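You operate a simulated robot arm through the tools that you are given. There is no shell and no other tool. Be economical: measure what you need, move in short steps, check, and stop when the job is done.

You are at the controls of a simulated two-armed robot. One attempt, no reset.

## Task
Clamp the carton, fold its flaps and tape it as the job card says.
Fine: the card on the wooden table; press both halves of the strip down, then pull the clamp back.

The check looks at the end state, three seconds after you hand in, the way a careful person would. Anything else that was tipped, shoved, dropped, spilled or broken makes it a failure. Flat cloth is picked up by pressing the open fingertips on it (5 to 10 N) and closing them slowly along it; thin cloth reads only 2 to 8 mm in the jaws.

## Robot
Two 7-joint arms with fingered hands on one trunk that stands fixed in place. Base frame: the origin is at the foot of the trunk, x ahead of it, y to its left, z up. Lengths are in mm, angles in degrees, forces in N, time in s.
The left shoulder is at [29, 269, 996], the right one opposite. Payload 5 kg a hand.
Tool frame (each hand has its own): the origin (TCP) lies between the finger pads and is the grasp point; the fingertips stand 42 mm ahead of it; z points along the fingers, y is the line along which they close. Largest opening 208 mm; the body of the gripper starts 119 mm behind the TCP. The gripper is a hand of 4 fingers: y runs from the thumb to the fingers, the wrist lies at [0, 0, -317] in the tool frame, and closing takes about 1.5 s.
Orientation is that of the tool frame in the base frame, as [roll, pitch, yaw] about the fixed x, y, z axes, in that order (R = Rz(yaw) Ry(pitch) Rx(roll)). With the fingers straight down and closing along the base's y, the tool's x points along the base's -x, its y along +y and its z along -z.

## Interface
- The arms move only by the tool servo_tool. It takes "left_commands", "right_commands" or both (then of equal length, played together; a hand with none holds still); each is a list of rows, each a list of 7 numbers: the shift along the base's x, y, z in cm, then the turn, a rotation vector about the base's x, y, z in degrees, then the opening in per cent of the stroke, from 0 (shut) to 100 (fully open). In form: [[dx, dy, dz, wx, wy, wz, gripper], ...]. A call has 1 to 10 rows; each row shifts and turns the commanded pose from where the row before left it. A row lasts 0.2 s, in which the tool goes at most 50 mm and 8.6 degrees; a call with a longer step from one row to the next is refused whole, and so is a gripper value outside its range. A pose out of reach is approached as far as the arm can. The call stops where the force on the tool passes 80 N (or 10 N more than at its start, if that is more) or the arm is blocked; 0.2 s more then pass. The fingers move at their own pace (about 153 mm/s each) and stop on an object; they squeeze with about 26 N. The grip force told is the motor's: it shows also when the fingers shut on nothing. Time passes only in rows, and 0.2 s behind the last, so rows that do not move let the fingers close. The reply holds the time, the measured pose of the TCP, the force on the tool along the base axes, the opening and the grip force, in the units named above and with some noise, with the torque about the TCP (base axes, N m) and any sound that the robot's microphone picked up.
- Cameras (640 x 400 px; columns grow to the right, rows downward): "scene" is now at [161.6, 53.3, 1272.7]; the picture's right is [0.57, -0.82, 0.00], its down [-0.37, -0.26, -0.89] and it looks along [0.73, 0.51, -0.45] (base axes); focal length 324 px, centre (320, 200). "left" rides on the left gripper at [-94, 2, -146] in its tool frame; the picture's right is [-0.02, -1.00, 0.00], its down [0.84, -0.01, -0.54] and it looks along [0.54, -0.01, 0.84] (tool axes); focal length 280 px, centre (320, 200). "right" rides on the right gripper at [94, 1, -146] in its tool frame; the picture's right is [-0.01, 1.00, 0.00], its down [-0.84, -0.01, -0.54] and it looks along [-0.54, -0.01, 0.84] (tool axes); focal length 280 px, centre (320, 200). There is no depth. A picture from a camera that has moved, and an enlarged one, comes with that camera's place and axes in the base frame and with its lens.
- capture(camera): a new picture of that camera. No time passes.
- raise_lower(by): slides the trunk up (or, below 0, down) by that many mm; the arms and the scene camera ride with it, the base frame stays. It gives what a move gives, with no picture.
- preshape(shape, hand): the hand has 4 fingers and takes this shape, open, in about a second: jaw (thumb against the fingers, like two jaws); tri (thumb and two fingers); tip (a fingertip pinch); poke (one finger out to press); point (the index stretched); flat (the hand flat); cup (the hand cupped); fist (a fist). The gripper value then closes the fingers along that shape, each until it touches; the sizes above hold for jaw. It gives what a move gives, with no picture.
- pan_tilt(pan, tilt): turns the head with the scene camera to pan (to the left, within 80 degrees either way) and tilt (down, from -29 to 69), counted from straight ahead of the robot. It gives what a move gives.
- close_up(camera, box): a new picture of the part [left, top, right, bottom] of that camera's present view, enlarged. No time passes.
- job_done(): hands the job in; it is judged then, once.

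Work in short steps. Places have to be worked out from the pictures, the camera data and where the tool is seen: move nearer, look again, correct. Check each grasp and each placing, and mend what went wrong. You have 120 turns and 74 pictures in all, those below and enlarged ones among them. Open the grippers and draw the arms clear of the work before you hand the job in, unless the task says otherwise; then end with one line.

The tools are called after "Emit:" as a command line: name --argument value ..., lists and objects as JSON in quotes. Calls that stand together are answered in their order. servo_tool: Moves the arms, as the interface text tells. Its arguments: {"type":"object","properties":{"left_commands":{"type":"array","items":{"type":"array","items":{"type":"number"}}},"right_commands":{"type":"array","items":{"type":"array","items":{"type":"number"}}}},"required":[]} The other tools are called the same way: raise_lower (by) slides the trunk up or down; preshape (shape, hand) gives the hand a shape; pan_tilt (pan, tilt) turns the head that bears the scene camera; capture (camera) takes a picture; close_up (camera, box) takes an enlarged picture of a part of a camera's view; job_done () hands the job in.

At the start:

```text
time_s: 0.0
left_tool_pos: [454.7, 703.8, 1102.9]
left_orientation: [-180.0, 0.0, -145.3]
left_contact_force: [-0.4, 0.3, -0.2]
left_moment: [-0.02, -0.02, 0.0]
left_gripper_width: 207.7
left_grip_force: 0.1
left_shape: jaw
right_tool_pos: [448.2, 129.7, 1146.3]
right_orientation: [180.0, -0.1, -145.3]
right_contact_force: [-1.4, 0.1, -0.2]
right_moment: [-0.04, -0.01, -0.02]
right_gripper_width: 207.4
right_grip_force: 0.0
right_shape: jaw
trunk travel left (down, up): [-375.0, 246.0]
head pan, tilt: [34.9, 26.8]
```

scene: 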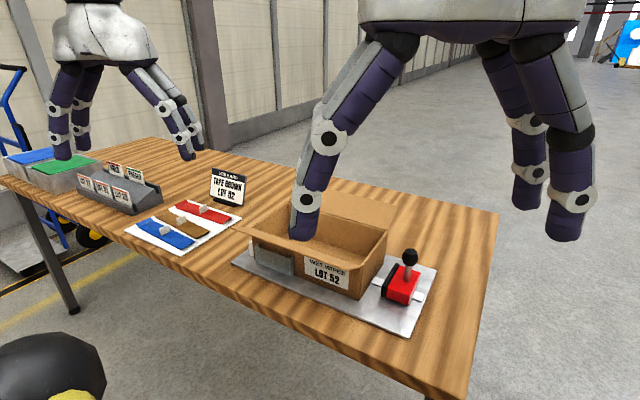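
right: 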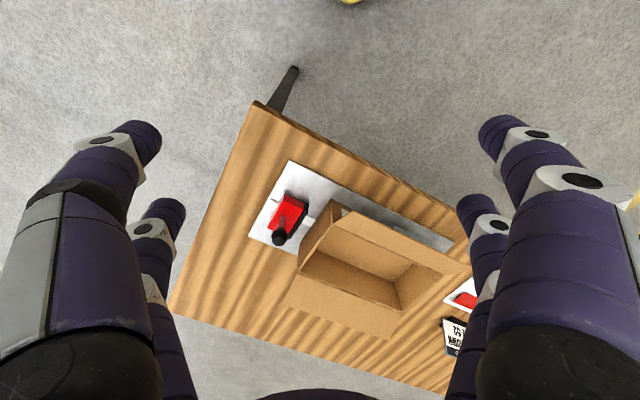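
left: 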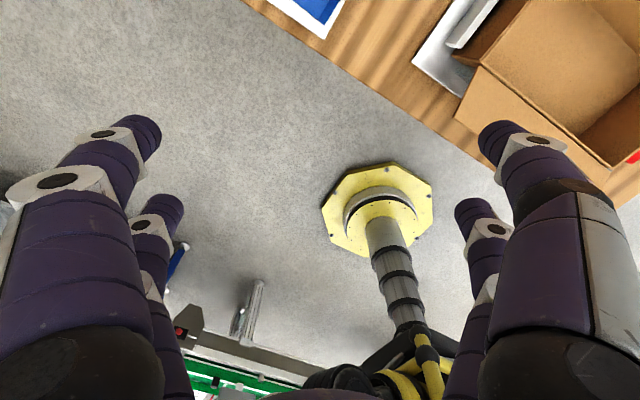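

The scene shows a carton on a metal plate with a red toggle clamp, tape strips on a white board, a job card and a card rack. I'll enlarge the card and the carton to read them.

Emit:
close_up --camera "scene" --box '[120, 150, 260, 260]'

Emit:
close_up --camera "scene" --box '[225, 180, 445, 335]'

Emit:
close_up --camera "scene" --box '[0, 135, 170, 225]'

```text
3.64 times, centred on (190, 205) of scene
camera zoom: at [161.6, 53.3, 1272.7], right [0.57, -0.82, 0.0], down [-0.37, -0.26, -0.89], along [0.73, 0.51, -0.45], focal length 1179 px, centre (793, 182)
```

zoom: 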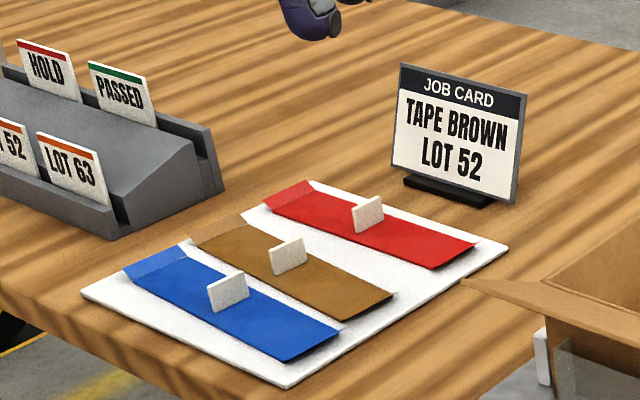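

```text
2.58 times, centred on (335, 258) of scene
camera zoom: at [161.6, 53.3, 1272.7], right [0.57, -0.82, 0.0], down [-0.37, -0.26, -0.89], along [0.73, 0.51, -0.45], focal length 837 px, centre (281, 52)
```

zoom: 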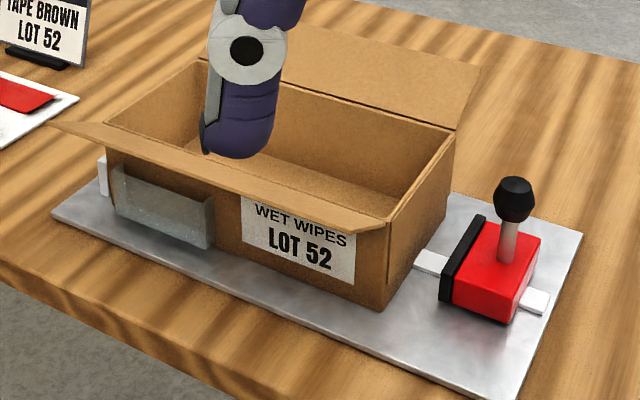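

```text
3.76 times, centred on (85, 180) of scene
camera zoom: at [161.6, 53.3, 1272.7], right [0.57, -0.82, 0.0], down [-0.37, -0.26, -0.89], along [0.73, 0.51, -0.45], focal length 1221 px, centre (1205, 275)
```

zoom: 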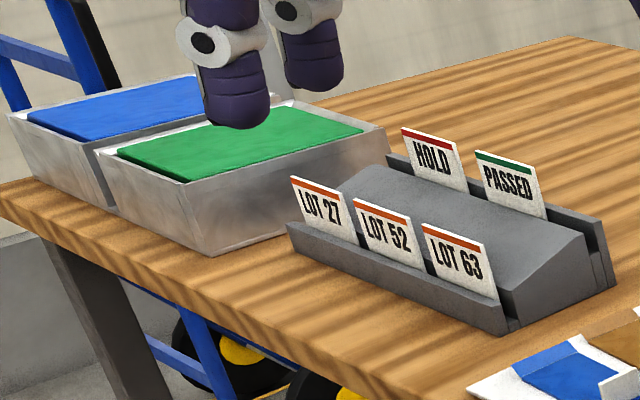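

Card: tape brown, lot 52. The carton is about x 640–795, y 290–557 with its top near z 857, turned about 6° on its plate. The clamp knob is near (715, 210, 865). I bring the right hand above the clamp and line it up with the plate.

Emit:
servo_tool --right_commands '[[2.5, 0.6, -1.4, 0, 0, -2.9, 100], [2.5, 0.6, -1.4, 0, 0, -2.9, 100], [2.5, 0.6, -1.4, 0, 0, -2.9, 100], [2.5, 0.6, -1.4, 0, 0, -2.9, 60], [2.5, 0.6, -1.4, 0, 0, -2.9, 40], [2.5, 0.6, -1.4, 0, 0, -2.9, 40], [2.5, 0.6, -1.4, 0, 0, -2.9, 40], [2.5, 0.6, -1.4, 0, 0, -2.9, 40], [2.5, 0.6, -1.4, 0, 0, -2.9, 40], [2.5, 0.6, -1.4, 0, 0, -2.9, 40]]'

Emit:
pan_tilt --pan 30 --tilt 38

Emit:
capture --camera "scene"

Emit:
capture --camera "right"

```text
time_s: 2.2
left_tool_pos: [454.2, 703.5, 1101.8]
left_orientation: [-179.9, -0.1, -145.3]
left_contact_force: [0.5, -0.2, -0.5]
left_moment: [-0.05, 0.03, -0.04]
left_gripper_width: 207.9
left_grip_force: 0.0
left_shape: jaw
right_tool_pos: [699.7, 188.2, 1005.4]
right_orientation: [180.0, -0.1, -174.3]
right_contact_force: [0.6, -0.5, 0.3]
right_moment: [0.04, 0.04, -0.01]
right_gripper_width: 83.8
right_grip_force: 0.1
right_shape: jaw
trunk travel left (down, up): [-375.0, 246.0]
head pan, tilt: [34.9, 26.8]
```

```text
time_s: 2.9
left_tool_pos: [454.0, 702.3, 1102.2]
left_orientation: [180.0, -0.1, -145.3]
left_contact_force: [-0.3, -0.3, -1.1]
left_moment: [-0.05, 0.04, 0.0]
left_gripper_width: 207.8
left_grip_force: 0.0
left_shape: jaw
right_tool_pos: [698.4, 188.0, 1005.7]
right_orientation: [-179.9, 0.0, -174.3]
right_contact_force: [0.5, -0.1, -0.8]
right_moment: [0.01, 0.01, -0.01]
right_gripper_width: 83.7
right_grip_force: 0.1
right_shape: jaw
trunk travel left (down, up): [-375.0, 246.0]
head pan, tilt: [30.0, 38.0]
```

```text
67 pictures are left
camera scene: at [161.3, 44.2, 1255.4], right [0.5, -0.87, 0.0], down [-0.53, -0.31, -0.79], along [0.68, 0.39, -0.62], focal length 324 px, centre (320, 200)
```

scene: 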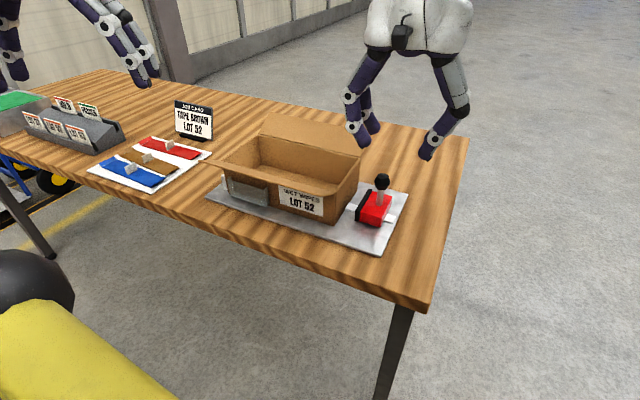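

```text
66 pictures are left
camera right: at [606.0, 179.8, 1151.5], right [-0.09, 1.0, 0.0], down [0.84, 0.07, 0.54], along [0.54, 0.05, -0.84], focal length 280 px, centre (320, 200)
```

right: 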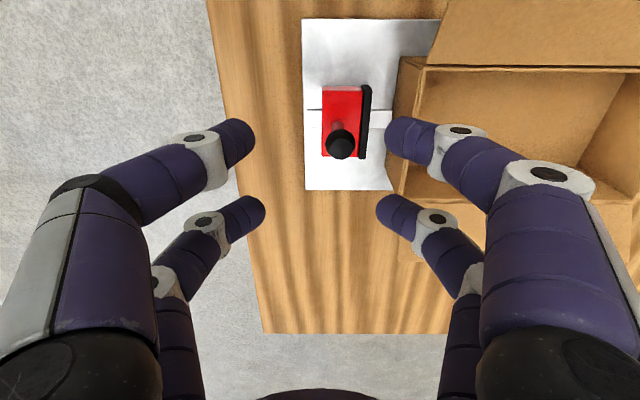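

The hand has two finger pairs about 70 mm apart, so a jaw grip would straddle the knob. I'll see what the "tip" shape looks like on the right hand.

Emit:
preshape --hand "right" --shape "tip"

Emit:
capture --camera "right"

Emit:
close_up --camera "scene" --box '[200, 0, 480, 260]'

```text
time_s: 3.8
left_tool_pos: [454.7, 702.6, 1102.2]
left_orientation: [-179.9, 0.0, -145.3]
left_contact_force: [0.2, 1.0, 0.3]
left_moment: [-0.03, -0.04, -0.01]
left_gripper_width: 207.8
left_grip_force: 0.1
left_shape: jaw
right_tool_pos: [697.8, 188.7, 1006.3]
right_orientation: [180.0, 0.0, -174.3]
right_contact_force: [0.3, -0.3, -0.2]
right_moment: [0.02, -0.03, 0.04]
right_gripper_width: 208.1
right_grip_force: 0.1
right_shape: tip
trunk travel left (down, up): [-375.0, 246.0]
head pan, tilt: [30.0, 38.0]
```

```text
65 pictures are left
camera right: at [605.9, 179.7, 1151.6], right [-0.09, 1.0, 0.0], down [0.84, 0.07, 0.54], along [0.54, 0.05, -0.84], focal length 280 px, centre (320, 200)
```

right: 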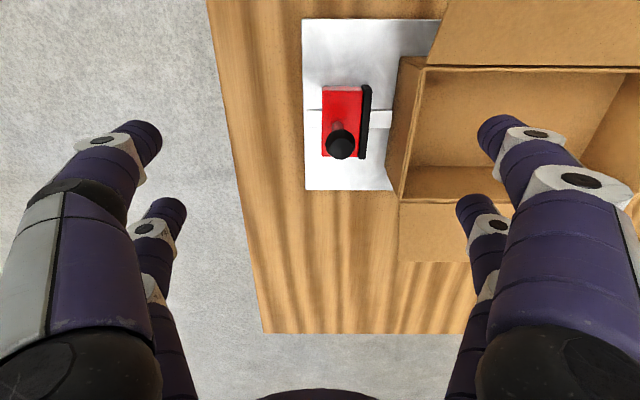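

```text
1.54 times, centred on (340, 130) of scene
camera zoom: at [161.2, 44.0, 1255.4], right [0.5, -0.87, 0.0], down [-0.53, -0.31, -0.79], along [0.68, 0.39, -0.62], focal length 499 px, centre (289, 308)
```

zoom: 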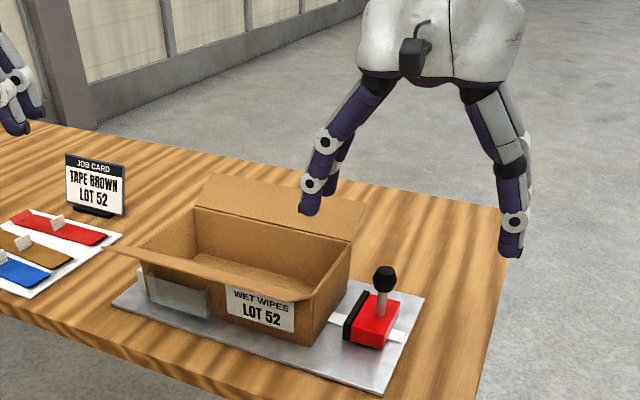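

Open, "tip" looks the same as jaw. I close it in the air to see how the fingertips meet.

Emit:
servo_tool --right_commands '[[0, 0, 0, 0, 0, 0, 10], [0, 0, 0, 0, 0, 0, 10], [0, 0, 0, 0, 0, 0, 10], [0, 0, 0, 0, 0, 0, 10], [0, 0, 0, 0, 0, 0, 10], [0, 0, 0, 0, 0, 0, 10]]'

Emit:
capture --camera "right"

```text
time_s: 5.2
left_tool_pos: [453.6, 701.6, 1101.9]
left_orientation: [-180.0, 0.1, -145.3]
left_contact_force: [0.0, -0.1, 0.1]
left_moment: [0.01, -0.01, 0.01]
left_gripper_width: 207.8
left_grip_force: 0.2
left_shape: jaw
right_tool_pos: [697.7, 187.2, 1006.2]
right_orientation: [180.0, 0.1, -174.2]
right_contact_force: [-0.2, -0.6, -0.2]
right_moment: [0.0, -0.01, 0.02]
right_gripper_width: 21.2
right_grip_force: 0.0
right_shape: tip
trunk travel left (down, up): [-375.0, 246.0]
head pan, tilt: [30.0, 38.0]
```

```text
63 pictures are left
camera right: at [606.0, 179.8, 1151.5], right [-0.09, 1.0, 0.0], down [0.84, 0.07, 0.54], along [0.54, 0.05, -0.84], focal length 280 px, centre (320, 200)
```

right: 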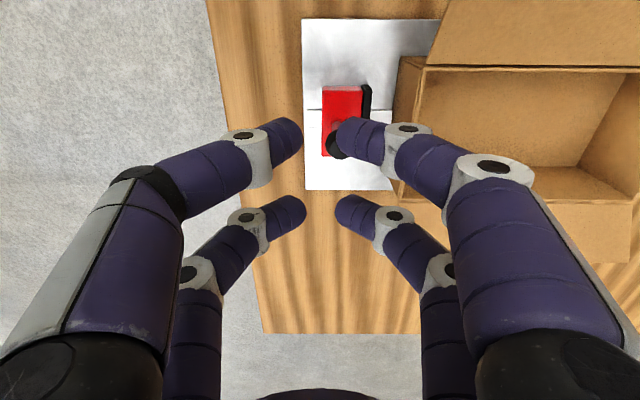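

Fingers stay in two pairs about ±31 mm along tool x. To close the clamp, I'll push its block's back face (y≈192, x 667–756) with both closed finger pairs held low. First I line up behind it.

Emit:
preshape --hand "right" --shape "jaw"

Emit:
servo_tool --right_commands '[[0.4, -1.5, 0, 0, 0, 0, 0], [0.4, -1.5, 0, 0, 0, 0, 0], [0.4, -1.0, 0, 0, 0, 0, 0], [0.3, 0, 0, 0, 0, 0, 0], [0, 0, -3, 0, 0, 0, 0], [0, 0, -3, 0, 0, 0, 0], [0, 0, -3, 0, 0, 0, 0], [0, 0, -3, 0, 0, 0, 0], [0, 0, -2, 0, 0, 0, 0], [0, 0, 0, 0, 0, 0, 0]]'

Emit:
capture --camera "right"

Emit:
close_up --camera "scene" --box '[200, 100, 480, 275]'

```text
time_s: 6.1
left_tool_pos: [452.9, 702.4, 1102.8]
left_orientation: [179.9, 0.0, -145.3]
left_contact_force: [-0.9, -0.6, -0.3]
left_moment: [0.0, -0.03, -0.01]
left_gripper_width: 207.8
left_grip_force: 0.0
left_shape: jaw
right_tool_pos: [697.7, 188.4, 1006.5]
right_orientation: [180.0, 0.0, -174.2]
right_contact_force: [0.0, -0.1, -0.4]
right_moment: [-0.01, -0.04, -0.03]
right_gripper_width: 207.8
right_grip_force: 0.2
right_shape: jaw
trunk travel left (down, up): [-375.0, 246.0]
head pan, tilt: [30.0, 38.0]
```

```text
time_s: 8.3
left_tool_pos: [454.7, 702.3, 1101.8]
left_orientation: [-179.9, 0.1, -145.3]
left_contact_force: [0.5, -0.2, 0.0]
left_moment: [0.01, 0.02, 0.01]
left_gripper_width: 207.9
left_grip_force: 0.1
left_shape: jaw
right_tool_pos: [715.7, 149.3, 866.9]
right_orientation: [-180.0, 0.1, -174.3]
right_contact_force: [0.2, 0.1, -0.6]
right_moment: [0.02, 0.0, 0.01]
right_gripper_width: 0.2
right_grip_force: 26.3
right_shape: jaw
trunk travel left (down, up): [-375.0, 246.0]
head pan, tilt: [30.0, 38.0]
```

```text
62 pictures are left
camera right: at [623.0, 141.5, 1012.6], right [-0.09, 1.0, 0.0], down [0.84, 0.07, 0.54], along [0.54, 0.05, -0.84], focal length 280 px, centre (320, 200)
```

right: 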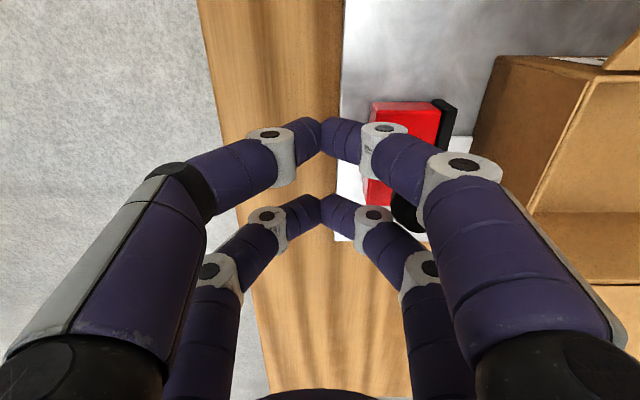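

```text
2.29 times, centred on (340, 188) of scene
camera zoom: at [161.2, 44.0, 1255.4], right [0.5, -0.87, 0.0], down [-0.53, -0.31, -0.79], along [0.68, 0.39, -0.62], focal length 741 px, centre (274, 229)
```

zoom: 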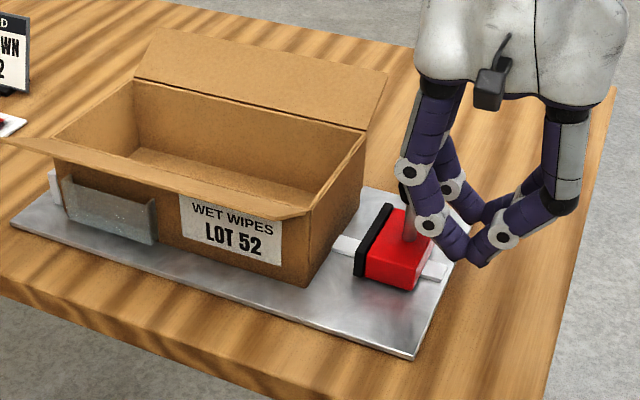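

At the tip level the knuckles bulge toward the knob and carton. If the hand turns 90° it will be slim along the push direction, so I back off and turn it, closing along x.

Emit:
servo_tool --right_commands '[[0, -2, 0.5, 0, 0, 8.2, 0], [0, -2, 0.5, 0, 0, 8.2, 0], [0, 0, 0, 0, 0, 8.2, 0], [0, 0, 0, 0, 0, 8.2, 0], [0, 0, 0, 0, 0, 8.2, 0], [0, 0, 0, 0, 0, 8.2, 0], [0, 0, 0, 0, 0, 8.2, 0], [0, 0, 0, 0, 0, 8.2, 0], [0, 0, 0, 0, 0, 8.2, 0], [0, 0, 0, 0, 0, 8.2, 0]]'

Emit:
servo_tool --right_commands '[[0, 0, -1, 0, 0, 8, 0], [0, 0, -1, 0, 0, 0, 0], [0, 0, -1, 0, 0, 0, 0], [0, 0, 0, 0, 0, 0, 0]]'

Emit:
capture --camera "right"

Emit:
close_up --camera "scene" --box '[200, 100, 480, 275]'

```text
time_s: 10.5
left_tool_pos: [453.5, 702.1, 1102.8]
left_orientation: [180.0, 0.0, -145.3]
left_contact_force: [0.0, 0.8, -0.2]
left_moment: [-0.01, 0.03, 0.02]
left_gripper_width: 208.0
left_grip_force: 0.0
left_shape: jaw
right_tool_pos: [713.1, 109.3, 876.9]
right_orientation: [179.9, 0.0, -92.1]
right_contact_force: [-0.7, 0.6, -0.1]
right_moment: [0.0, -0.01, 0.02]
right_gripper_width: 0.0
right_grip_force: 26.3
right_shape: jaw
trunk travel left (down, up): [-375.0, 246.0]
head pan, tilt: [30.0, 38.0]
```

```text
time_s: 11.5
left_tool_pos: [454.3, 702.9, 1103.2]
left_orientation: [180.0, 0.1, -145.3]
left_contact_force: [0.3, 0.0, -0.5]
left_moment: [-0.03, 0.0, -0.02]
left_gripper_width: 207.8
left_grip_force: 0.1
left_shape: jaw
right_tool_pos: [713.1, 110.0, 846.0]
right_orientation: [-180.0, -0.1, -84.3]
right_contact_force: [-0.2, 0.4, -0.6]
right_moment: [-0.03, 0.02, 0.01]
right_gripper_width: 0.1
right_grip_force: 26.0
right_shape: jaw
trunk travel left (down, up): [-375.0, 246.0]
head pan, tilt: [30.0, 38.0]
```

```text
60 pictures are left
camera right: at [722.7, 16.5, 991.5], right [-1.0, -0.09, 0.0], down [-0.07, 0.84, 0.54], along [-0.05, 0.54, -0.84], focal length 280 px, centre (320, 200)
```

right: 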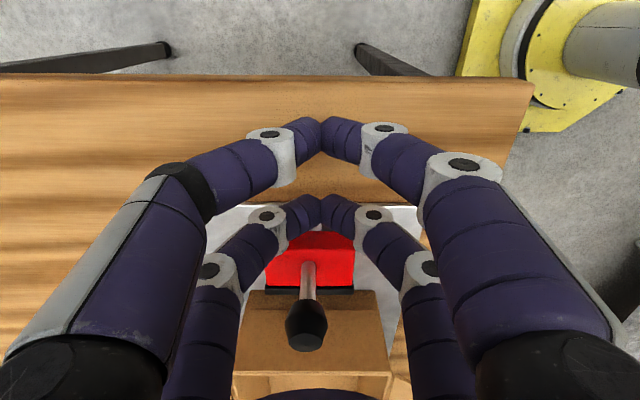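

```text
2.29 times, centred on (340, 188) of scene
camera zoom: at [161.2, 44.1, 1255.4], right [0.5, -0.87, 0.0], down [-0.53, -0.31, -0.79], along [0.68, 0.39, -0.62], focal length 741 px, centre (274, 229)
```

zoom: 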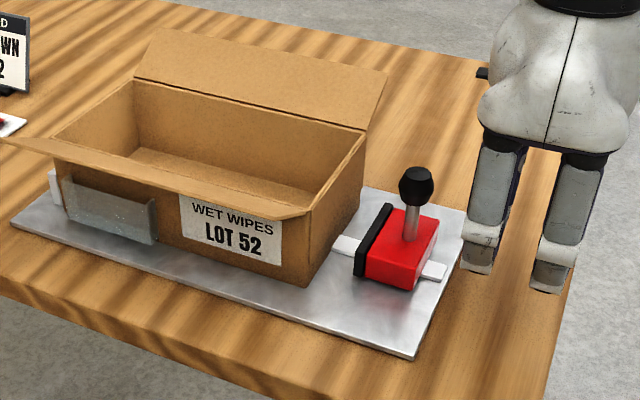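

The hand is lined up behind the block, with the leading fingers' front at about y=151. I lower 8 mm and push along the rail direction.

Emit:
servo_tool --right_commands '[[0, 0, -0.8, 0, 0, 0, 0], [-0.1, 1.0, 0, 0, 0, 0, 0], [-0.1, 1.0, 0, 0, 0, 0, 0], [-0.1, 1.0, 0, 0, 0, 0, 0], [-0.1, 1.0, 0, 0, 0, 0, 0], [-0.1, 1.0, 0, 0, 0, 0, 0], [-0.1, 1.0, 0, 0, 0, 0, 0], [0, 0, 0, 0, 0, 0, 0]]'

Emit:
close_up --camera "scene" --box '[200, 100, 480, 275]'

```text
time_s: 13.3
left_tool_pos: [454.1, 702.1, 1101.6]
left_orientation: [-180.0, 0.0, -145.2]
left_contact_force: [-0.6, -0.7, 0.1]
left_moment: [0.0, -0.03, -0.02]
left_gripper_width: 207.7
left_grip_force: 0.1
left_shape: jaw
right_tool_pos: [708.9, 168.8, 837.8]
right_orientation: [-180.0, 0.0, -84.4]
right_contact_force: [1.4, -4.3, 0.9]
right_moment: [-0.14, -0.05, -0.08]
right_gripper_width: 0.0
right_grip_force: 25.6
right_shape: jaw
trunk travel left (down, up): [-375.0, 246.0]
head pan, tilt: [30.0, 38.0]
```

```text
2.29 times, centred on (340, 188) of scene
camera zoom: at [161.2, 44.0, 1255.4], right [0.5, -0.87, 0.0], down [-0.53, -0.31, -0.79], along [0.68, 0.39, -0.62], focal length 741 px, centre (274, 229)
```

zoom: 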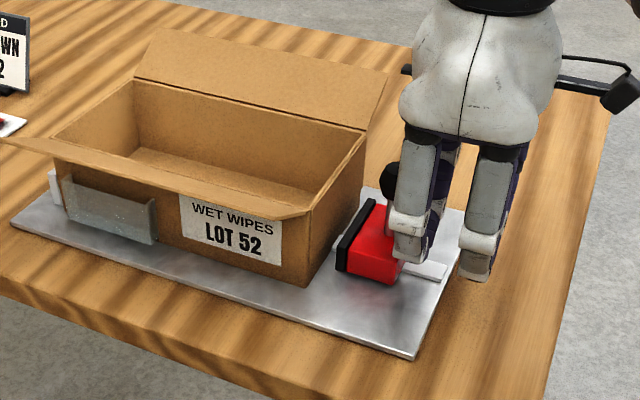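

The block slides with about 4 N and has moved some 15–20 mm. I keep pushing in smaller steps until the force rises.

Emit:
servo_tool --right_commands '[[-0.05, 0.5, 0, 0, 0, 0, 0], [-0.05, 0.5, 0, 0, 0, 0, 0], [-0.05, 0.5, 0, 0, 0, 0, 0], [-0.05, 0.5, 0, 0, 0, 0, 0], [0, 0, 0, 0, 0, 0, 0]]'

Emit:
close_up --camera "scene" --box '[200, 100, 480, 275]'

```text
time_s: 14.5
left_tool_pos: [454.8, 702.0, 1101.9]
left_orientation: [-180.0, 0.0, -145.3]
left_contact_force: [-0.3, 0.4, 0.5]
left_moment: [0.0, 0.01, 0.01]
left_gripper_width: 207.8
left_grip_force: 0.1
left_shape: jaw
right_tool_pos: [706.1, 188.6, 837.1]
right_orientation: [180.0, -0.1, -84.3]
right_contact_force: [1.6, -10.1, -0.5]
right_moment: [-0.26, -0.07, -0.04]
right_gripper_width: 0.1
right_grip_force: 26.6
right_shape: jaw
trunk travel left (down, up): [-375.0, 246.0]
head pan, tilt: [30.0, 38.0]
```

```text
2.29 times, centred on (340, 188) of scene
camera zoom: at [161.2, 43.7, 1255.4], right [0.5, -0.87, 0.0], down [-0.53, -0.31, -0.79], along [0.68, 0.39, -0.62], focal length 741 px, centre (274, 229)
```

zoom: 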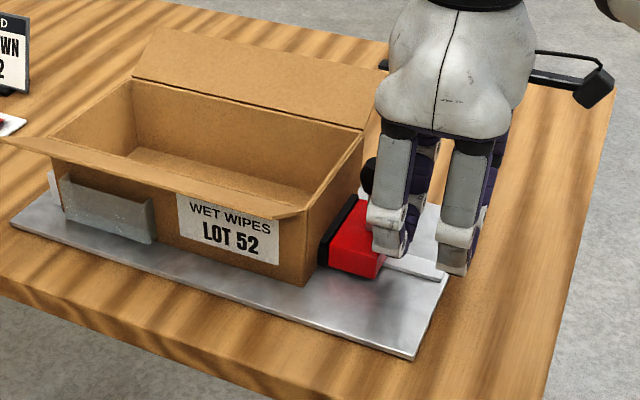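

Force is now 10 N and the pad is at the carton, which moved slightly. I continue in 2 mm steps until it's seated against the stop.

Emit:
servo_tool --right_commands '[[-0.03, 0.3, 0, 0, 0, 0, 0], [-0.03, 0.3, 0, 0, 0, 0, 0], [0, 0, 0, 0, 0, 0, 0]]'

Emit:
servo_tool --right_commands '[[-0.03, 0.3, 0, 0, 0, 0, 0], [0, 0, 0, 0, 0, 0, 0]]'

Emit:
close_up --camera "scene" --box '[200, 100, 480, 275]'

```text
time_s: 15.3
left_tool_pos: [455.3, 702.0, 1103.1]
left_orientation: [179.9, 0.2, -145.3]
left_contact_force: [0.3, -1.0, -0.1]
left_moment: [-0.01, -0.02, -0.02]
left_gripper_width: 207.9
left_grip_force: 0.0
left_shape: jaw
right_tool_pos: [705.6, 193.4, 837.1]
right_orientation: [180.0, 0.0, -84.3]
right_contact_force: [2.3, -11.9, -2.4]
right_moment: [-0.48, -0.12, -0.13]
right_gripper_width: 0.3
right_grip_force: 26.1
right_shape: jaw
trunk travel left (down, up): [-375.0, 246.0]
head pan, tilt: [30.0, 38.0]
```

```text
time_s: 15.9
left_tool_pos: [455.1, 701.5, 1102.2]
left_orientation: [179.9, 0.0, -145.3]
left_contact_force: [0.5, -0.2, 0.2]
left_moment: [0.02, -0.01, -0.01]
left_gripper_width: 208.4
left_grip_force: 0.0
left_shape: jaw
right_tool_pos: [704.8, 195.4, 839.9]
right_orientation: [-180.0, -0.1, -84.3]
right_contact_force: [3.0, -28.8, -2.7]
right_moment: [-1.08, -0.14, -0.1]
right_gripper_width: 0.2
right_grip_force: 26.2
right_shape: jaw
trunk travel left (down, up): [-375.0, 246.0]
head pan, tilt: [30.0, 38.0]
```

```text
2.29 times, centred on (340, 188) of scene
camera zoom: at [161.5, 42.7, 1255.4], right [0.5, -0.87, 0.0], down [-0.53, -0.31, -0.79], along [0.68, 0.39, -0.62], focal length 741 px, centre (274, 229)
```

zoom: 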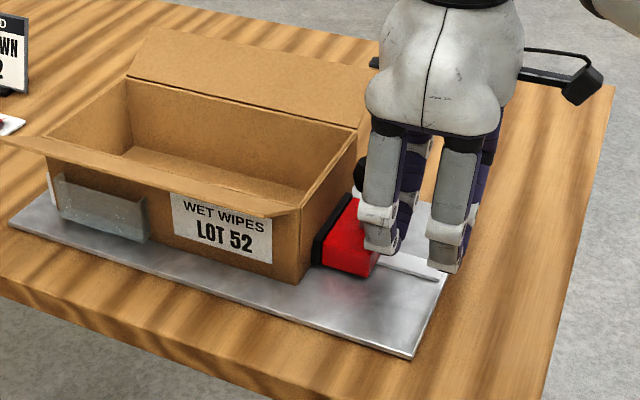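

The force jumped to 29 N, so the carton is seated against the stop. I withdraw the right hand back, up and away, then look over the whole carton.

Emit:
servo_tool --right_commands '[[0.1, -1, 0, 0, 0, 0, 0], [0.1, -3, 0, 0, 0, 0, 0], [0, -3, 2, 0, 0, 0, 0], [0, -2, 4, 0, 0, 0, 0], [-1, -2, 4.5, 0, 0, 0, 0], [-2, -2, 4, 0, 0, 0, 0], [-3, -2, 3, 0, 0, 0, 0], [-3, -2, 0, 0, 0, 0, 0]]'

Emit:
pan_tilt --pan 38 --tilt 34

Emit:
capture --camera "scene"

Emit:
close_up --camera "scene" --box '[240, 130, 480, 280]'

```text
refused: row 5 steps farther than a row can; nothing moved
```

```text
time_s: 16.6
left_tool_pos: [454.8, 701.3, 1103.4]
left_orientation: [-179.9, 0.0, -145.3]
left_contact_force: [-0.1, -0.1, 0.2]
left_moment: [0.03, 0.0, 0.02]
left_gripper_width: 207.7
left_grip_force: 0.0
left_shape: jaw
right_tool_pos: [705.4, 195.2, 838.7]
right_orientation: [-180.0, -0.1, -84.4]
right_contact_force: [5.5, -38.6, -2.8]
right_moment: [-1.42, -0.22, -0.25]
right_gripper_width: 0.0
right_grip_force: 26.0
right_shape: jaw
trunk travel left (down, up): [-375.0, 246.0]
head pan, tilt: [38.0, 34.0]
```

```text
55 pictures are left
camera scene: at [156.7, 53.7, 1261.5], right [0.61, -0.79, 0.0], down [-0.44, -0.34, -0.83], along [0.65, 0.51, -0.56], focal length 324 px, centre (320, 200)
```

scene: 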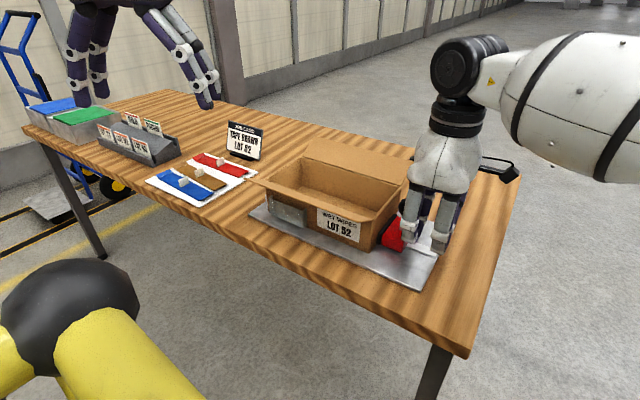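

```text
2.67 times, centred on (360, 205) of scene
camera zoom: at [156.7, 53.7, 1261.5], right [0.61, -0.79, 0.0], down [-0.44, -0.34, -0.83], along [0.65, 0.51, -0.56], focal length 865 px, centre (213, 187)
```

zoom: 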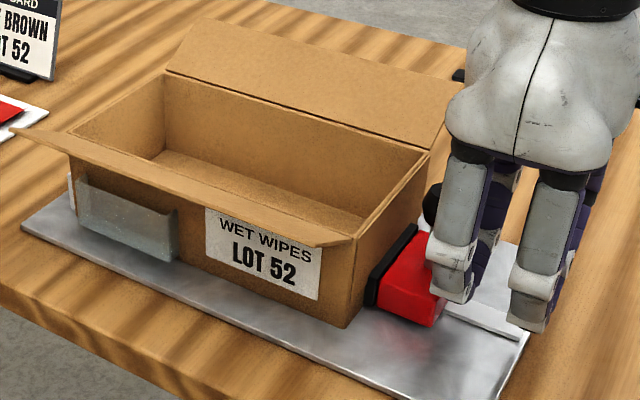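

The carton has only the two long flaps, near and far. I withdraw the right hand, with smaller steps this time.

Emit:
servo_tool --right_commands '[[0.1, -1, 0, 0, 0, 0, 0], [0.1, -3, 0, 0, 0, 0, 0], [0, -3, 2, 0, 0, 0, 0], [0, -2, 4, 0, 0, 0, 0], [-1, -2, 4, 0, 0, 0, 0], [-2, -2, 3, 0, 0, 0, 0], [-3, -2, 3, 0, 0, 0, 0], [-3, -2, 0, 0, 0, 0, 0]]'

Emit:
close_up --camera "scene" --box '[240, 130, 480, 280]'

Emit:
preshape --hand "left" --shape "tri"

Emit:
capture --camera "left"

```text
time_s: 18.4
left_tool_pos: [453.2, 702.6, 1103.0]
left_orientation: [-180.0, 0.1, -145.3]
left_contact_force: [0.0, -0.9, 0.6]
left_moment: [0.04, 0.07, -0.03]
left_gripper_width: 207.8
left_grip_force: 0.0
left_shape: jaw
right_tool_pos: [617.2, 28.5, 999.5]
right_orientation: [-180.0, 0.0, -84.3]
right_contact_force: [0.1, 0.0, -0.1]
right_moment: [0.01, 0.0, 0.02]
right_gripper_width: 0.0
right_grip_force: 25.4
right_shape: jaw
trunk travel left (down, up): [-375.0, 246.0]
head pan, tilt: [38.0, 34.0]
```

```text
2.67 times, centred on (360, 205) of scene
camera zoom: at [156.4, 55.2, 1261.4], right [0.62, -0.79, 0.0], down [-0.44, -0.34, -0.83], along [0.65, 0.51, -0.56], focal length 865 px, centre (213, 187)
```

zoom: 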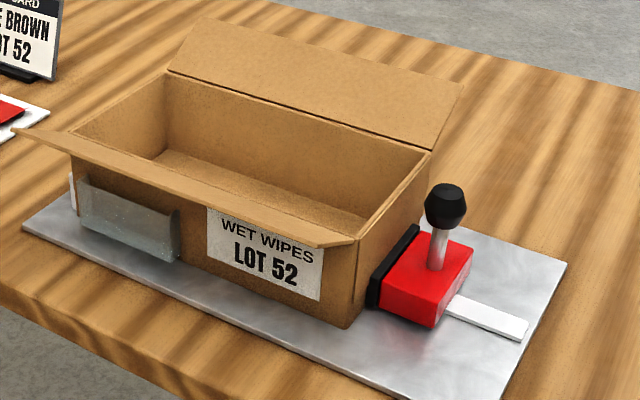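

```text
time_s: 19.3
left_tool_pos: [454.3, 703.5, 1101.8]
left_orientation: [179.9, 0.0, -145.4]
left_contact_force: [-0.2, 0.0, 0.0]
left_moment: [-0.04, -0.01, 0.01]
left_gripper_width: 208.0
left_grip_force: 0.0
left_shape: tri
right_tool_pos: [618.0, 29.1, 999.2]
right_orientation: [-180.0, 0.0, -84.3]
right_contact_force: [-1.2, -1.0, 0.3]
right_moment: [0.01, -0.01, 0.0]
right_gripper_width: 0.0
right_grip_force: 25.8
right_shape: jaw
trunk travel left (down, up): [-375.0, 246.0]
head pan, tilt: [38.0, 34.0]
```

```text
52 pictures are left
camera left: at [530.0, 756.9, 1248.6], right [0.58, -0.81, 0.0], down [-0.69, -0.49, 0.54], along [-0.44, -0.31, -0.84], focal length 280 px, centre (320, 200)
```

left: 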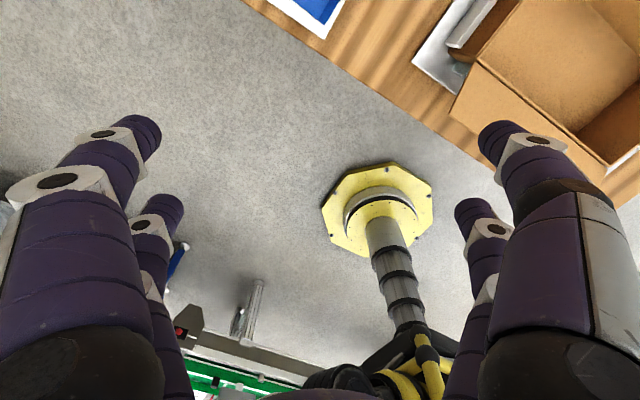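

The clamp holds. The "tri" shape also looks the same when open, so I check how it closes and what "poke" looks like.

Emit:
servo_tool --left_commands '[[0, 0, 0, 0, 0, 0, 0], [0, 0, 0, 0, 0, 0, 0], [0, 0, 0, 0, 0, 0, 0], [0, 0, 0, 0, 0, 0, 0], [0, 0, 0, 0, 0, 0, 0], [0, 0, 0, 0, 0, 0, 0], [0, 0, 0, 0, 0, 0, 0]]'

Emit:
capture --camera "left"

Emit:
preshape --hand "left" --shape "poke"

Emit:
capture --camera "left"

```text
time_s: 20.9
left_tool_pos: [454.4, 702.1, 1101.7]
left_orientation: [-180.0, 0.0, -145.3]
left_contact_force: [1.2, -0.8, 0.4]
left_moment: [0.0, 0.02, -0.01]
left_gripper_width: 0.1
left_grip_force: 25.8
left_shape: tri
right_tool_pos: [618.0, 28.5, 999.6]
right_orientation: [-180.0, 0.0, -84.4]
right_contact_force: [0.1, 0.4, -0.4]
right_moment: [0.01, 0.01, -0.01]
right_gripper_width: 0.1
right_grip_force: 26.3
right_shape: jaw
trunk travel left (down, up): [-375.0, 246.0]
head pan, tilt: [38.0, 34.0]
```

```text
51 pictures are left
camera left: at [530.1, 756.9, 1248.7], right [0.58, -0.81, 0.0], down [-0.69, -0.49, 0.54], along [-0.44, -0.31, -0.84], focal length 280 px, centre (320, 200)
```

left: 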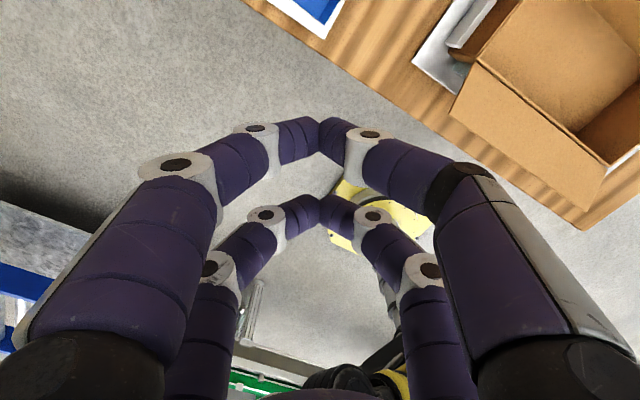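

```text
time_s: 21.8
left_tool_pos: [453.5, 703.9, 1101.9]
left_orientation: [180.0, -0.1, -145.3]
left_contact_force: [0.0, 0.4, -0.3]
left_moment: [-0.01, 0.0, 0.01]
left_gripper_width: 0.1
left_grip_force: 0.0
left_shape: poke
right_tool_pos: [617.6, 28.6, 999.8]
right_orientation: [180.0, 0.0, -84.3]
right_contact_force: [0.6, 0.6, 0.5]
right_moment: [0.01, -0.01, 0.01]
right_gripper_width: 0.2
right_grip_force: 26.1
right_shape: jaw
trunk travel left (down, up): [-375.0, 246.0]
head pan, tilt: [38.0, 34.0]
```

```text
50 pictures are left
camera left: at [530.1, 756.8, 1248.7], right [0.58, -0.81, 0.0], down [-0.69, -0.49, 0.54], along [-0.44, -0.31, -0.84], focal length 280 px, centre (320, 200)
```

left: 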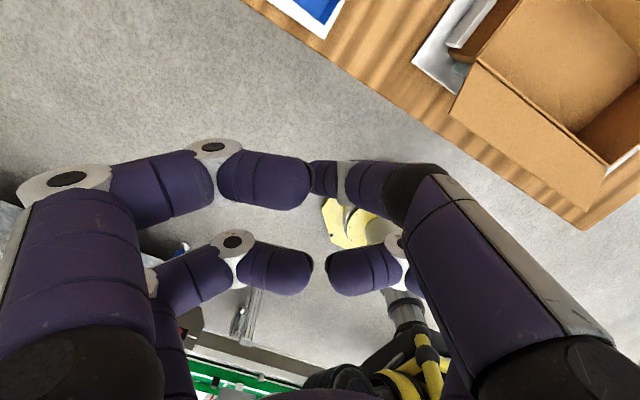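

"Poke" gives one finger, and jaw closed is fine for folding. For the near flap (hinge x≈624 at y 430, raised outward about 35°), I bring the left hand to (520, 430, 1000), closed and closing along x.

Emit:
preshape --hand "left" --shape "jaw"

Emit:
servo_tool --left_commands '[[0.6, -2.7, -1, 0, 0, 6.1, 0], [0.6, -2.7, -1, 0, 0, 6.1, 0], [0.6, -2.7, -1, 0, 0, 6.1, 0], [0.6, -2.7, -1, 0, 0, 6.1, 0], [0.6, -2.7, -1, 0, 0, 6.1, 0], [0.6, -2.7, -1, 0, 0, 6.1, 0], [0.6, -2.7, -1, 0, 0, 6.1, 0], [0.6, -2.7, -1, 0, 0, 6.1, 0], [0.6, -2.7, -1, 0, 0, 6.1, 0], [0.6, -2.7, -1, 0, 0, 6.1, 0]]'

Emit:
capture --camera "left"

Emit:
capture --camera "scene"

```text
time_s: 22.7
left_tool_pos: [453.7, 702.5, 1102.4]
left_orientation: [-179.9, 0.1, -145.3]
left_contact_force: [0.5, -0.4, -0.4]
left_moment: [0.01, -0.01, 0.02]
left_gripper_width: 207.8
left_grip_force: 0.0
left_shape: jaw
right_tool_pos: [617.3, 29.3, 1000.1]
right_orientation: [180.0, 0.0, -84.2]
right_contact_force: [-0.2, 0.5, 0.4]
right_moment: [0.03, 0.03, 0.02]
right_gripper_width: 0.0
right_grip_force: 26.1
right_shape: jaw
trunk travel left (down, up): [-375.0, 246.0]
head pan, tilt: [38.0, 34.0]
```

```text
time_s: 24.9
left_tool_pos: [515.9, 432.8, 1000.7]
left_orientation: [179.9, 0.0, -84.1]
left_contact_force: [0.1, -0.9, -0.1]
left_moment: [0.03, 0.04, 0.02]
left_gripper_width: 0.1
left_grip_force: 25.9
left_shape: jaw
right_tool_pos: [618.2, 28.1, 999.8]
right_orientation: [180.0, 0.0, -84.2]
right_contact_force: [0.8, 0.5, 0.0]
right_moment: [0.08, 0.04, 0.0]
right_gripper_width: 0.1
right_grip_force: 25.7
right_shape: jaw
trunk travel left (down, up): [-375.0, 246.0]
head pan, tilt: [38.0, 34.0]
```

```text
49 pictures are left
camera left: at [504.3, 524.3, 1147.1], right [0.99, 0.12, 0.0], down [0.1, -0.84, 0.54], along [0.06, -0.53, -0.84], focal length 280 px, centre (320, 200)
```

left: 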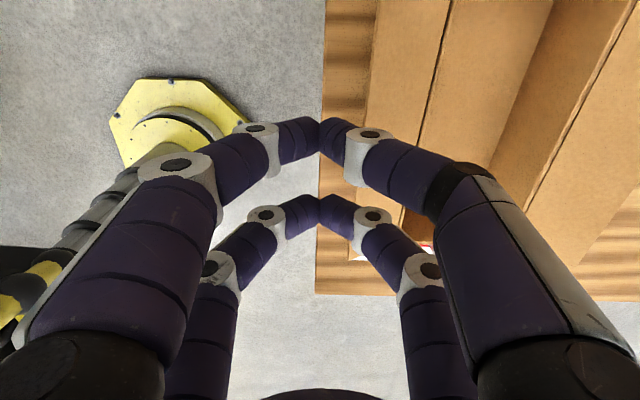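

```text
48 pictures are left
camera scene: at [156.5, 55.2, 1261.4], right [0.62, -0.79, 0.0], down [-0.44, -0.34, -0.83], along [0.65, 0.51, -0.56], focal length 324 px, centre (320, 200)
```

scene: 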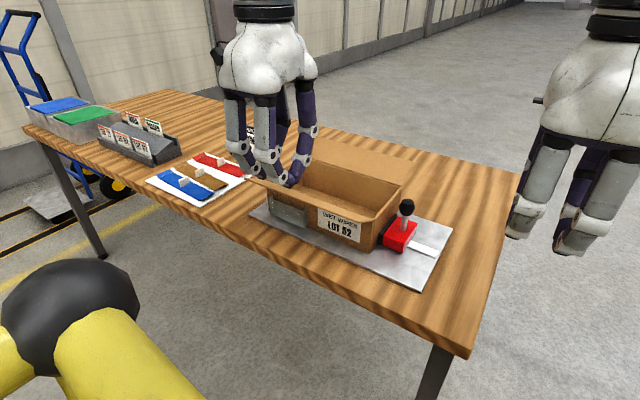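

The near flap's free edge is at about (552, ·, 900). I back off 2 cm, descend below that edge, then push +x, lifting the flap toward vertical.

Emit:
servo_tool --left_commands '[[-2, 0, -2, 0, 0, 0, 0], [0, 0, -3, 0, 0, 0, 0], [0, 0, -3.5, 0, 0, 0, 0], [1.5, 0.1, 0, 0, 0, 0, 0], [1.5, 0.1, 0, 0, 0, 0, 0], [1.5, 0.1, 0, 0, 0, 0, 0], [1.5, 0.1, 0, 0, 0, 0, 0], [1.5, 0.1, 0, 0, 0, 0, 0], [1.5, 0.1, 0, 0, 0, 0, 0]]'

Emit:
close_up --camera "scene" --box '[220, 100, 480, 280]'

```text
time_s: 26.9
left_tool_pos: [585.3, 439.3, 916.5]
left_orientation: [180.0, 0.1, -84.4]
left_contact_force: [0.2, 0.9, -0.5]
left_moment: [0.0, 0.02, 0.0]
left_gripper_width: 0.0
left_grip_force: 25.5
left_shape: jaw
right_tool_pos: [617.6, 28.8, 999.5]
right_orientation: [-179.9, 0.0, -84.3]
right_contact_force: [-0.1, 0.4, 0.0]
right_moment: [0.0, -0.02, -0.01]
right_gripper_width: 0.0
right_grip_force: 26.2
right_shape: jaw
trunk travel left (down, up): [-375.0, 246.0]
head pan, tilt: [38.0, 34.0]
```

```text
2.22 times, centred on (350, 190) of scene
camera zoom: at [156.4, 55.4, 1261.4], right [0.62, -0.79, 0.0], down [-0.44, -0.34, -0.83], along [0.65, 0.51, -0.56], focal length 721 px, centre (253, 222)
```

zoom: 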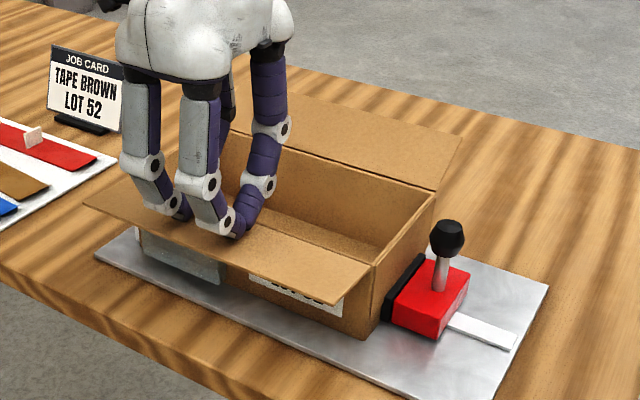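

The knuckles overhang when closing along x, so the hand slid over the flap and flattened it. I'll back off and turn the hand to close along y, so its fingers are plain bars as seen from the side. Then I'll tilt it to get under the edge.

Emit:
servo_tool --left_commands '[[-1, 0, 4, 0, 0, 0, 0], [-2, 0, 4, 0, 0, -8.5, 0], [-3, 0, 2, 0, 0, -8.5, 0], [-3, 0, 0, 0, 0, -8.5, 0], [-2, 0, 0, 0, 0, -8.5, 0], [-1, 0, 0, 0, 0, -8.5, 0], [0, 0, 0, 0, 0, -8.5, 0], [0, 0, 0, 0, 0, -8.5, 0], [0, 0, 0, 0, 0, -8.5, 0], [0, 0, 0, 0, 0, -8.5, 0]]'

Emit:
servo_tool --left_commands '[[0, 0, 0, 0, 0, -8.5, 0], [0, 0, 0, 0, 0, -4.5, 0], [0, 0, 0, 0, -7.5, 0, 0], [0, 0, 0, 0, -7.5, 0, 0], [0, 0, 0, 0, -7.5, 0, 0], [0, 0, 0, 0, -7.5, 0, 0], [0, 0, 0, 0, 0, 0, 0]]'

Emit:
capture --camera "left"

Emit:
close_up --camera "scene" --box '[180, 80, 480, 280]'

```text
time_s: 29.1
left_tool_pos: [464.2, 439.4, 1016.7]
left_orientation: [180.0, 0.1, -160.8]
left_contact_force: [-0.1, 0.3, 0.2]
left_moment: [0.0, 0.01, 0.01]
left_gripper_width: 0.0
left_grip_force: 26.2
left_shape: jaw
right_tool_pos: [618.8, 28.9, 999.5]
right_orientation: [179.9, 0.0, -84.3]
right_contact_force: [0.8, -1.0, -0.8]
right_moment: [-0.03, 0.03, 0.01]
right_gripper_width: 0.0
right_grip_force: 25.9
right_shape: jaw
trunk travel left (down, up): [-375.0, 246.0]
head pan, tilt: [38.0, 34.0]
```

```text
time_s: 30.7
left_tool_pos: [463.4, 439.7, 1016.8]
left_orientation: [-176.4, 30.0, -172.7]
left_contact_force: [-0.2, -0.5, 0.4]
left_moment: [0.02, -0.02, 0.02]
left_gripper_width: 0.0
left_grip_force: 25.7
left_shape: jaw
right_tool_pos: [617.2, 28.3, 999.5]
right_orientation: [-179.9, 0.0, -84.3]
right_contact_force: [-1.0, -0.6, -0.3]
right_moment: [-0.01, -0.02, 0.02]
right_gripper_width: 0.1
right_grip_force: 25.9
right_shape: jaw
trunk travel left (down, up): [-375.0, 246.0]
head pan, tilt: [38.0, 34.0]
```

```text
46 pictures are left
camera left: at [470.9, 449.8, 1190.7], right [0.11, -0.99, 0.06], down [-0.99, -0.1, 0.05], along [-0.04, -0.07, -1.0], focal length 280 px, centre (320, 200)
```

left: 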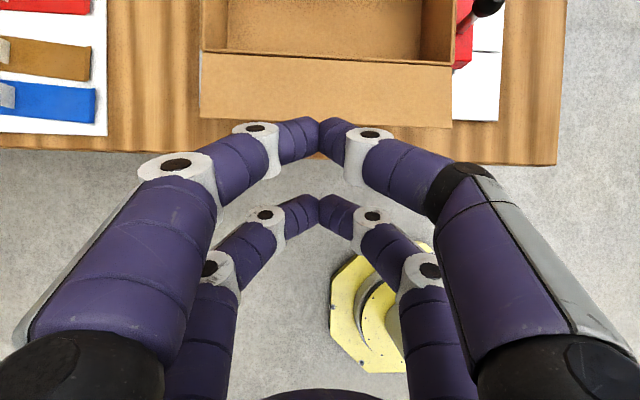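

```text
2.00 times, centred on (330, 180) of scene
camera zoom: at [156.1, 55.3, 1261.5], right [0.62, -0.79, 0.0], down [-0.44, -0.34, -0.83], along [0.65, 0.51, -0.56], focal length 649 px, centre (300, 240)
```

zoom: 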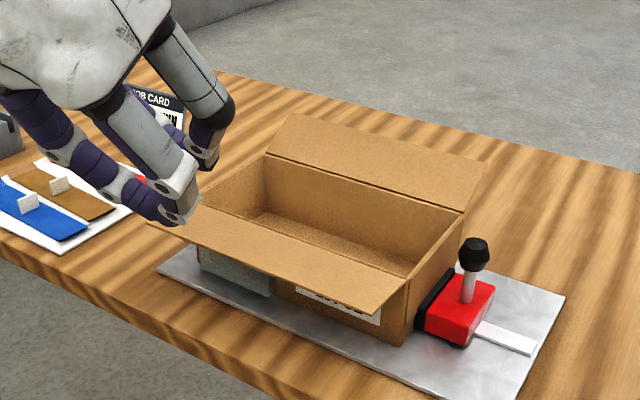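

From above, the near flap is now about horizontal, with its free edge at x≈548 and hinge at x≈626. The tilted hand's leading fingertip is (+48, −21) from the TCP, so I descend to put it at z≈838, then slide under the edge.

Emit:
servo_tool --left_commands '[[0, -0.2, -4, 0, 0, 0, 0], [0, -0.2, -4, 0, 0, 0, 0], [0, -0.2, -4, 0, 0, 0, 0], [0, -0.2, -3.9, 0, 0, 0, 0], [1.5, 0.1, 0, 0, 0, 0, 0], [1.5, 0.1, 0, 0, 0, 0, 0], [1, 0.1, 0, 0, 0, 0, 0], [0, 0, 0, 0, 0, 0, 0]]'

Emit:
close_up --camera "scene" --box '[180, 80, 480, 280]'

Emit:
capture --camera "left"

```text
time_s: 32.5
left_tool_pos: [552.6, 446.0, 889.2]
left_orientation: [-176.4, 30.0, -172.9]
left_contact_force: [-18.0, -2.4, 33.0]
left_moment: [0.12, -0.86, -0.07]
left_gripper_width: 0.0
left_grip_force: 25.4
left_shape: jaw
left hand out of reach, approached as far as the arm can: row 2, 3, 4
right_tool_pos: [616.4, 28.1, 1001.3]
right_orientation: [-179.9, 0.0, -84.3]
right_contact_force: [1.2, -0.7, 0.2]
right_moment: [0.02, 0.0, 0.0]
right_gripper_width: 0.3
right_grip_force: 26.2
right_shape: jaw
trunk travel left (down, up): [-375.0, 246.0]
head pan, tilt: [38.0, 34.0]
```

```text
2.00 times, centred on (330, 180) of scene
camera zoom: at [154.3, 54.4, 1262.0], right [0.62, -0.79, 0.0], down [-0.44, -0.34, -0.83], along [0.65, 0.51, -0.56], focal length 649 px, centre (300, 240)
```

zoom: 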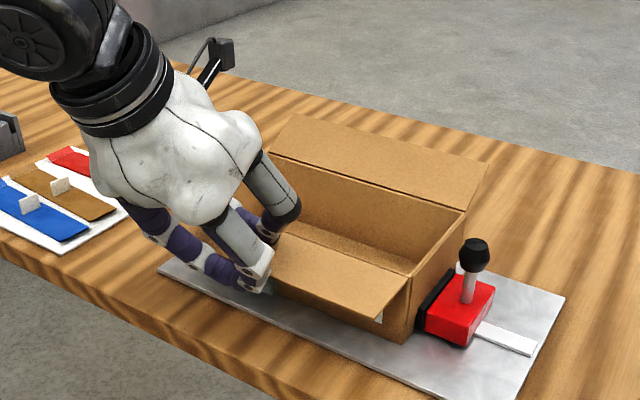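

```text
43 pictures are left
camera left: at [558.4, 456.8, 1062.8], right [0.11, -0.99, 0.06], down [-0.99, -0.1, 0.04], along [-0.04, -0.07, -1.0], focal length 280 px, centre (320, 200)
```

left: 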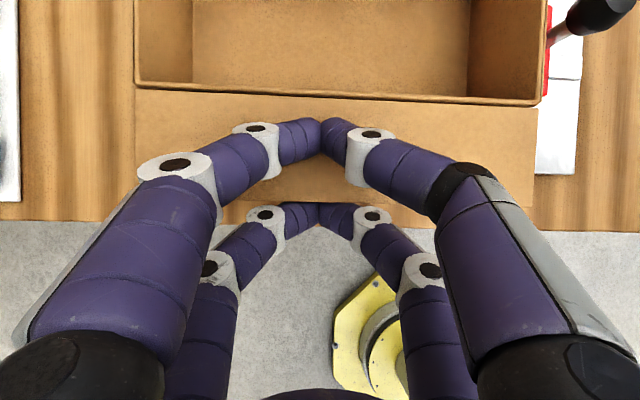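

The tilted hand was too close to the body, so the arm deviated and pressed the flap from above. I lift off at once and swing the hand to approach diagonally from the left front, tilted 45°, where the wrist has room.

Emit:
servo_tool --left_commands '[[0, 0, 3, 0, 0, 0, 0], [-1, 1, 4, 0, 0, -7.5, 0], [-1.5, 1, 3, 0, 0, -7.5, 0], [-2, 1, 2, 0, 0, -7.5, 0], [-2, 1, 0, 0, 0, -7.5, 0], [-1, 0.5, 0, 0, 0, -7.5, 0], [0, 0, 0, 0, 0, -7.5, 0], [0, 0, 0, -5, -5, 0, 0], [0, 0, 0, -5.6, -5.6, 0, 0], [0, 0, 0, 0, 0, 0, 0]]'

Emit:
capture --camera "left"

Emit:
close_up --camera "scene" --box '[180, 80, 480, 280]'

```text
time_s: 34.7
left_tool_pos: [475.2, 490.8, 1007.6]
left_orientation: [-173.9, 44.7, 143.7]
left_contact_force: [-1.6, -1.1, 1.9]
left_moment: [0.24, -0.04, 0.18]
left_gripper_width: 0.3
left_grip_force: 25.8
left_shape: jaw
right_tool_pos: [616.5, 28.5, 1000.7]
right_orientation: [-179.9, 0.1, -84.3]
right_contact_force: [-2.0, -0.5, 1.6]
right_moment: [0.18, -0.18, -0.01]
right_gripper_width: 0.0
right_grip_force: 26.0
right_shape: jaw
trunk travel left (down, up): [-375.0, 246.0]
head pan, tilt: [38.0, 34.0]
```

```text
42 pictures are left
camera left: at [456.0, 525.8, 1177.6], right [-0.64, -0.76, 0.09], down [-0.76, 0.61, -0.21], along [0.11, -0.2, -0.97], focal length 280 px, centre (320, 200)
```

left: 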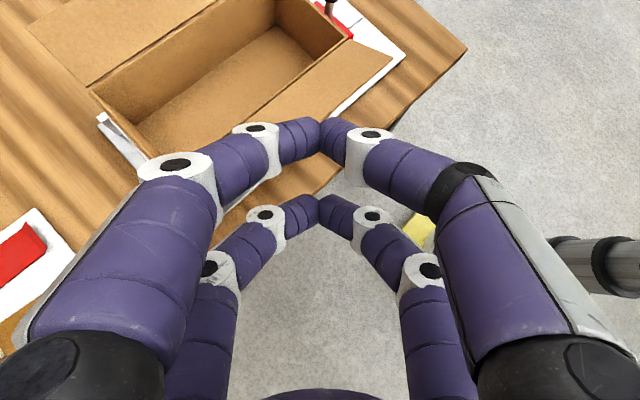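

```text
2.00 times, centred on (330, 180) of scene
camera zoom: at [154.9, 54.4, 1261.7], right [0.62, -0.79, 0.0], down [-0.44, -0.34, -0.83], along [0.65, 0.51, -0.56], focal length 649 px, centre (300, 240)
```

zoom: 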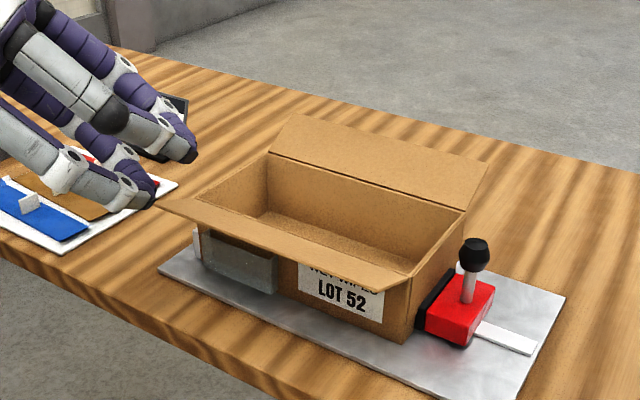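

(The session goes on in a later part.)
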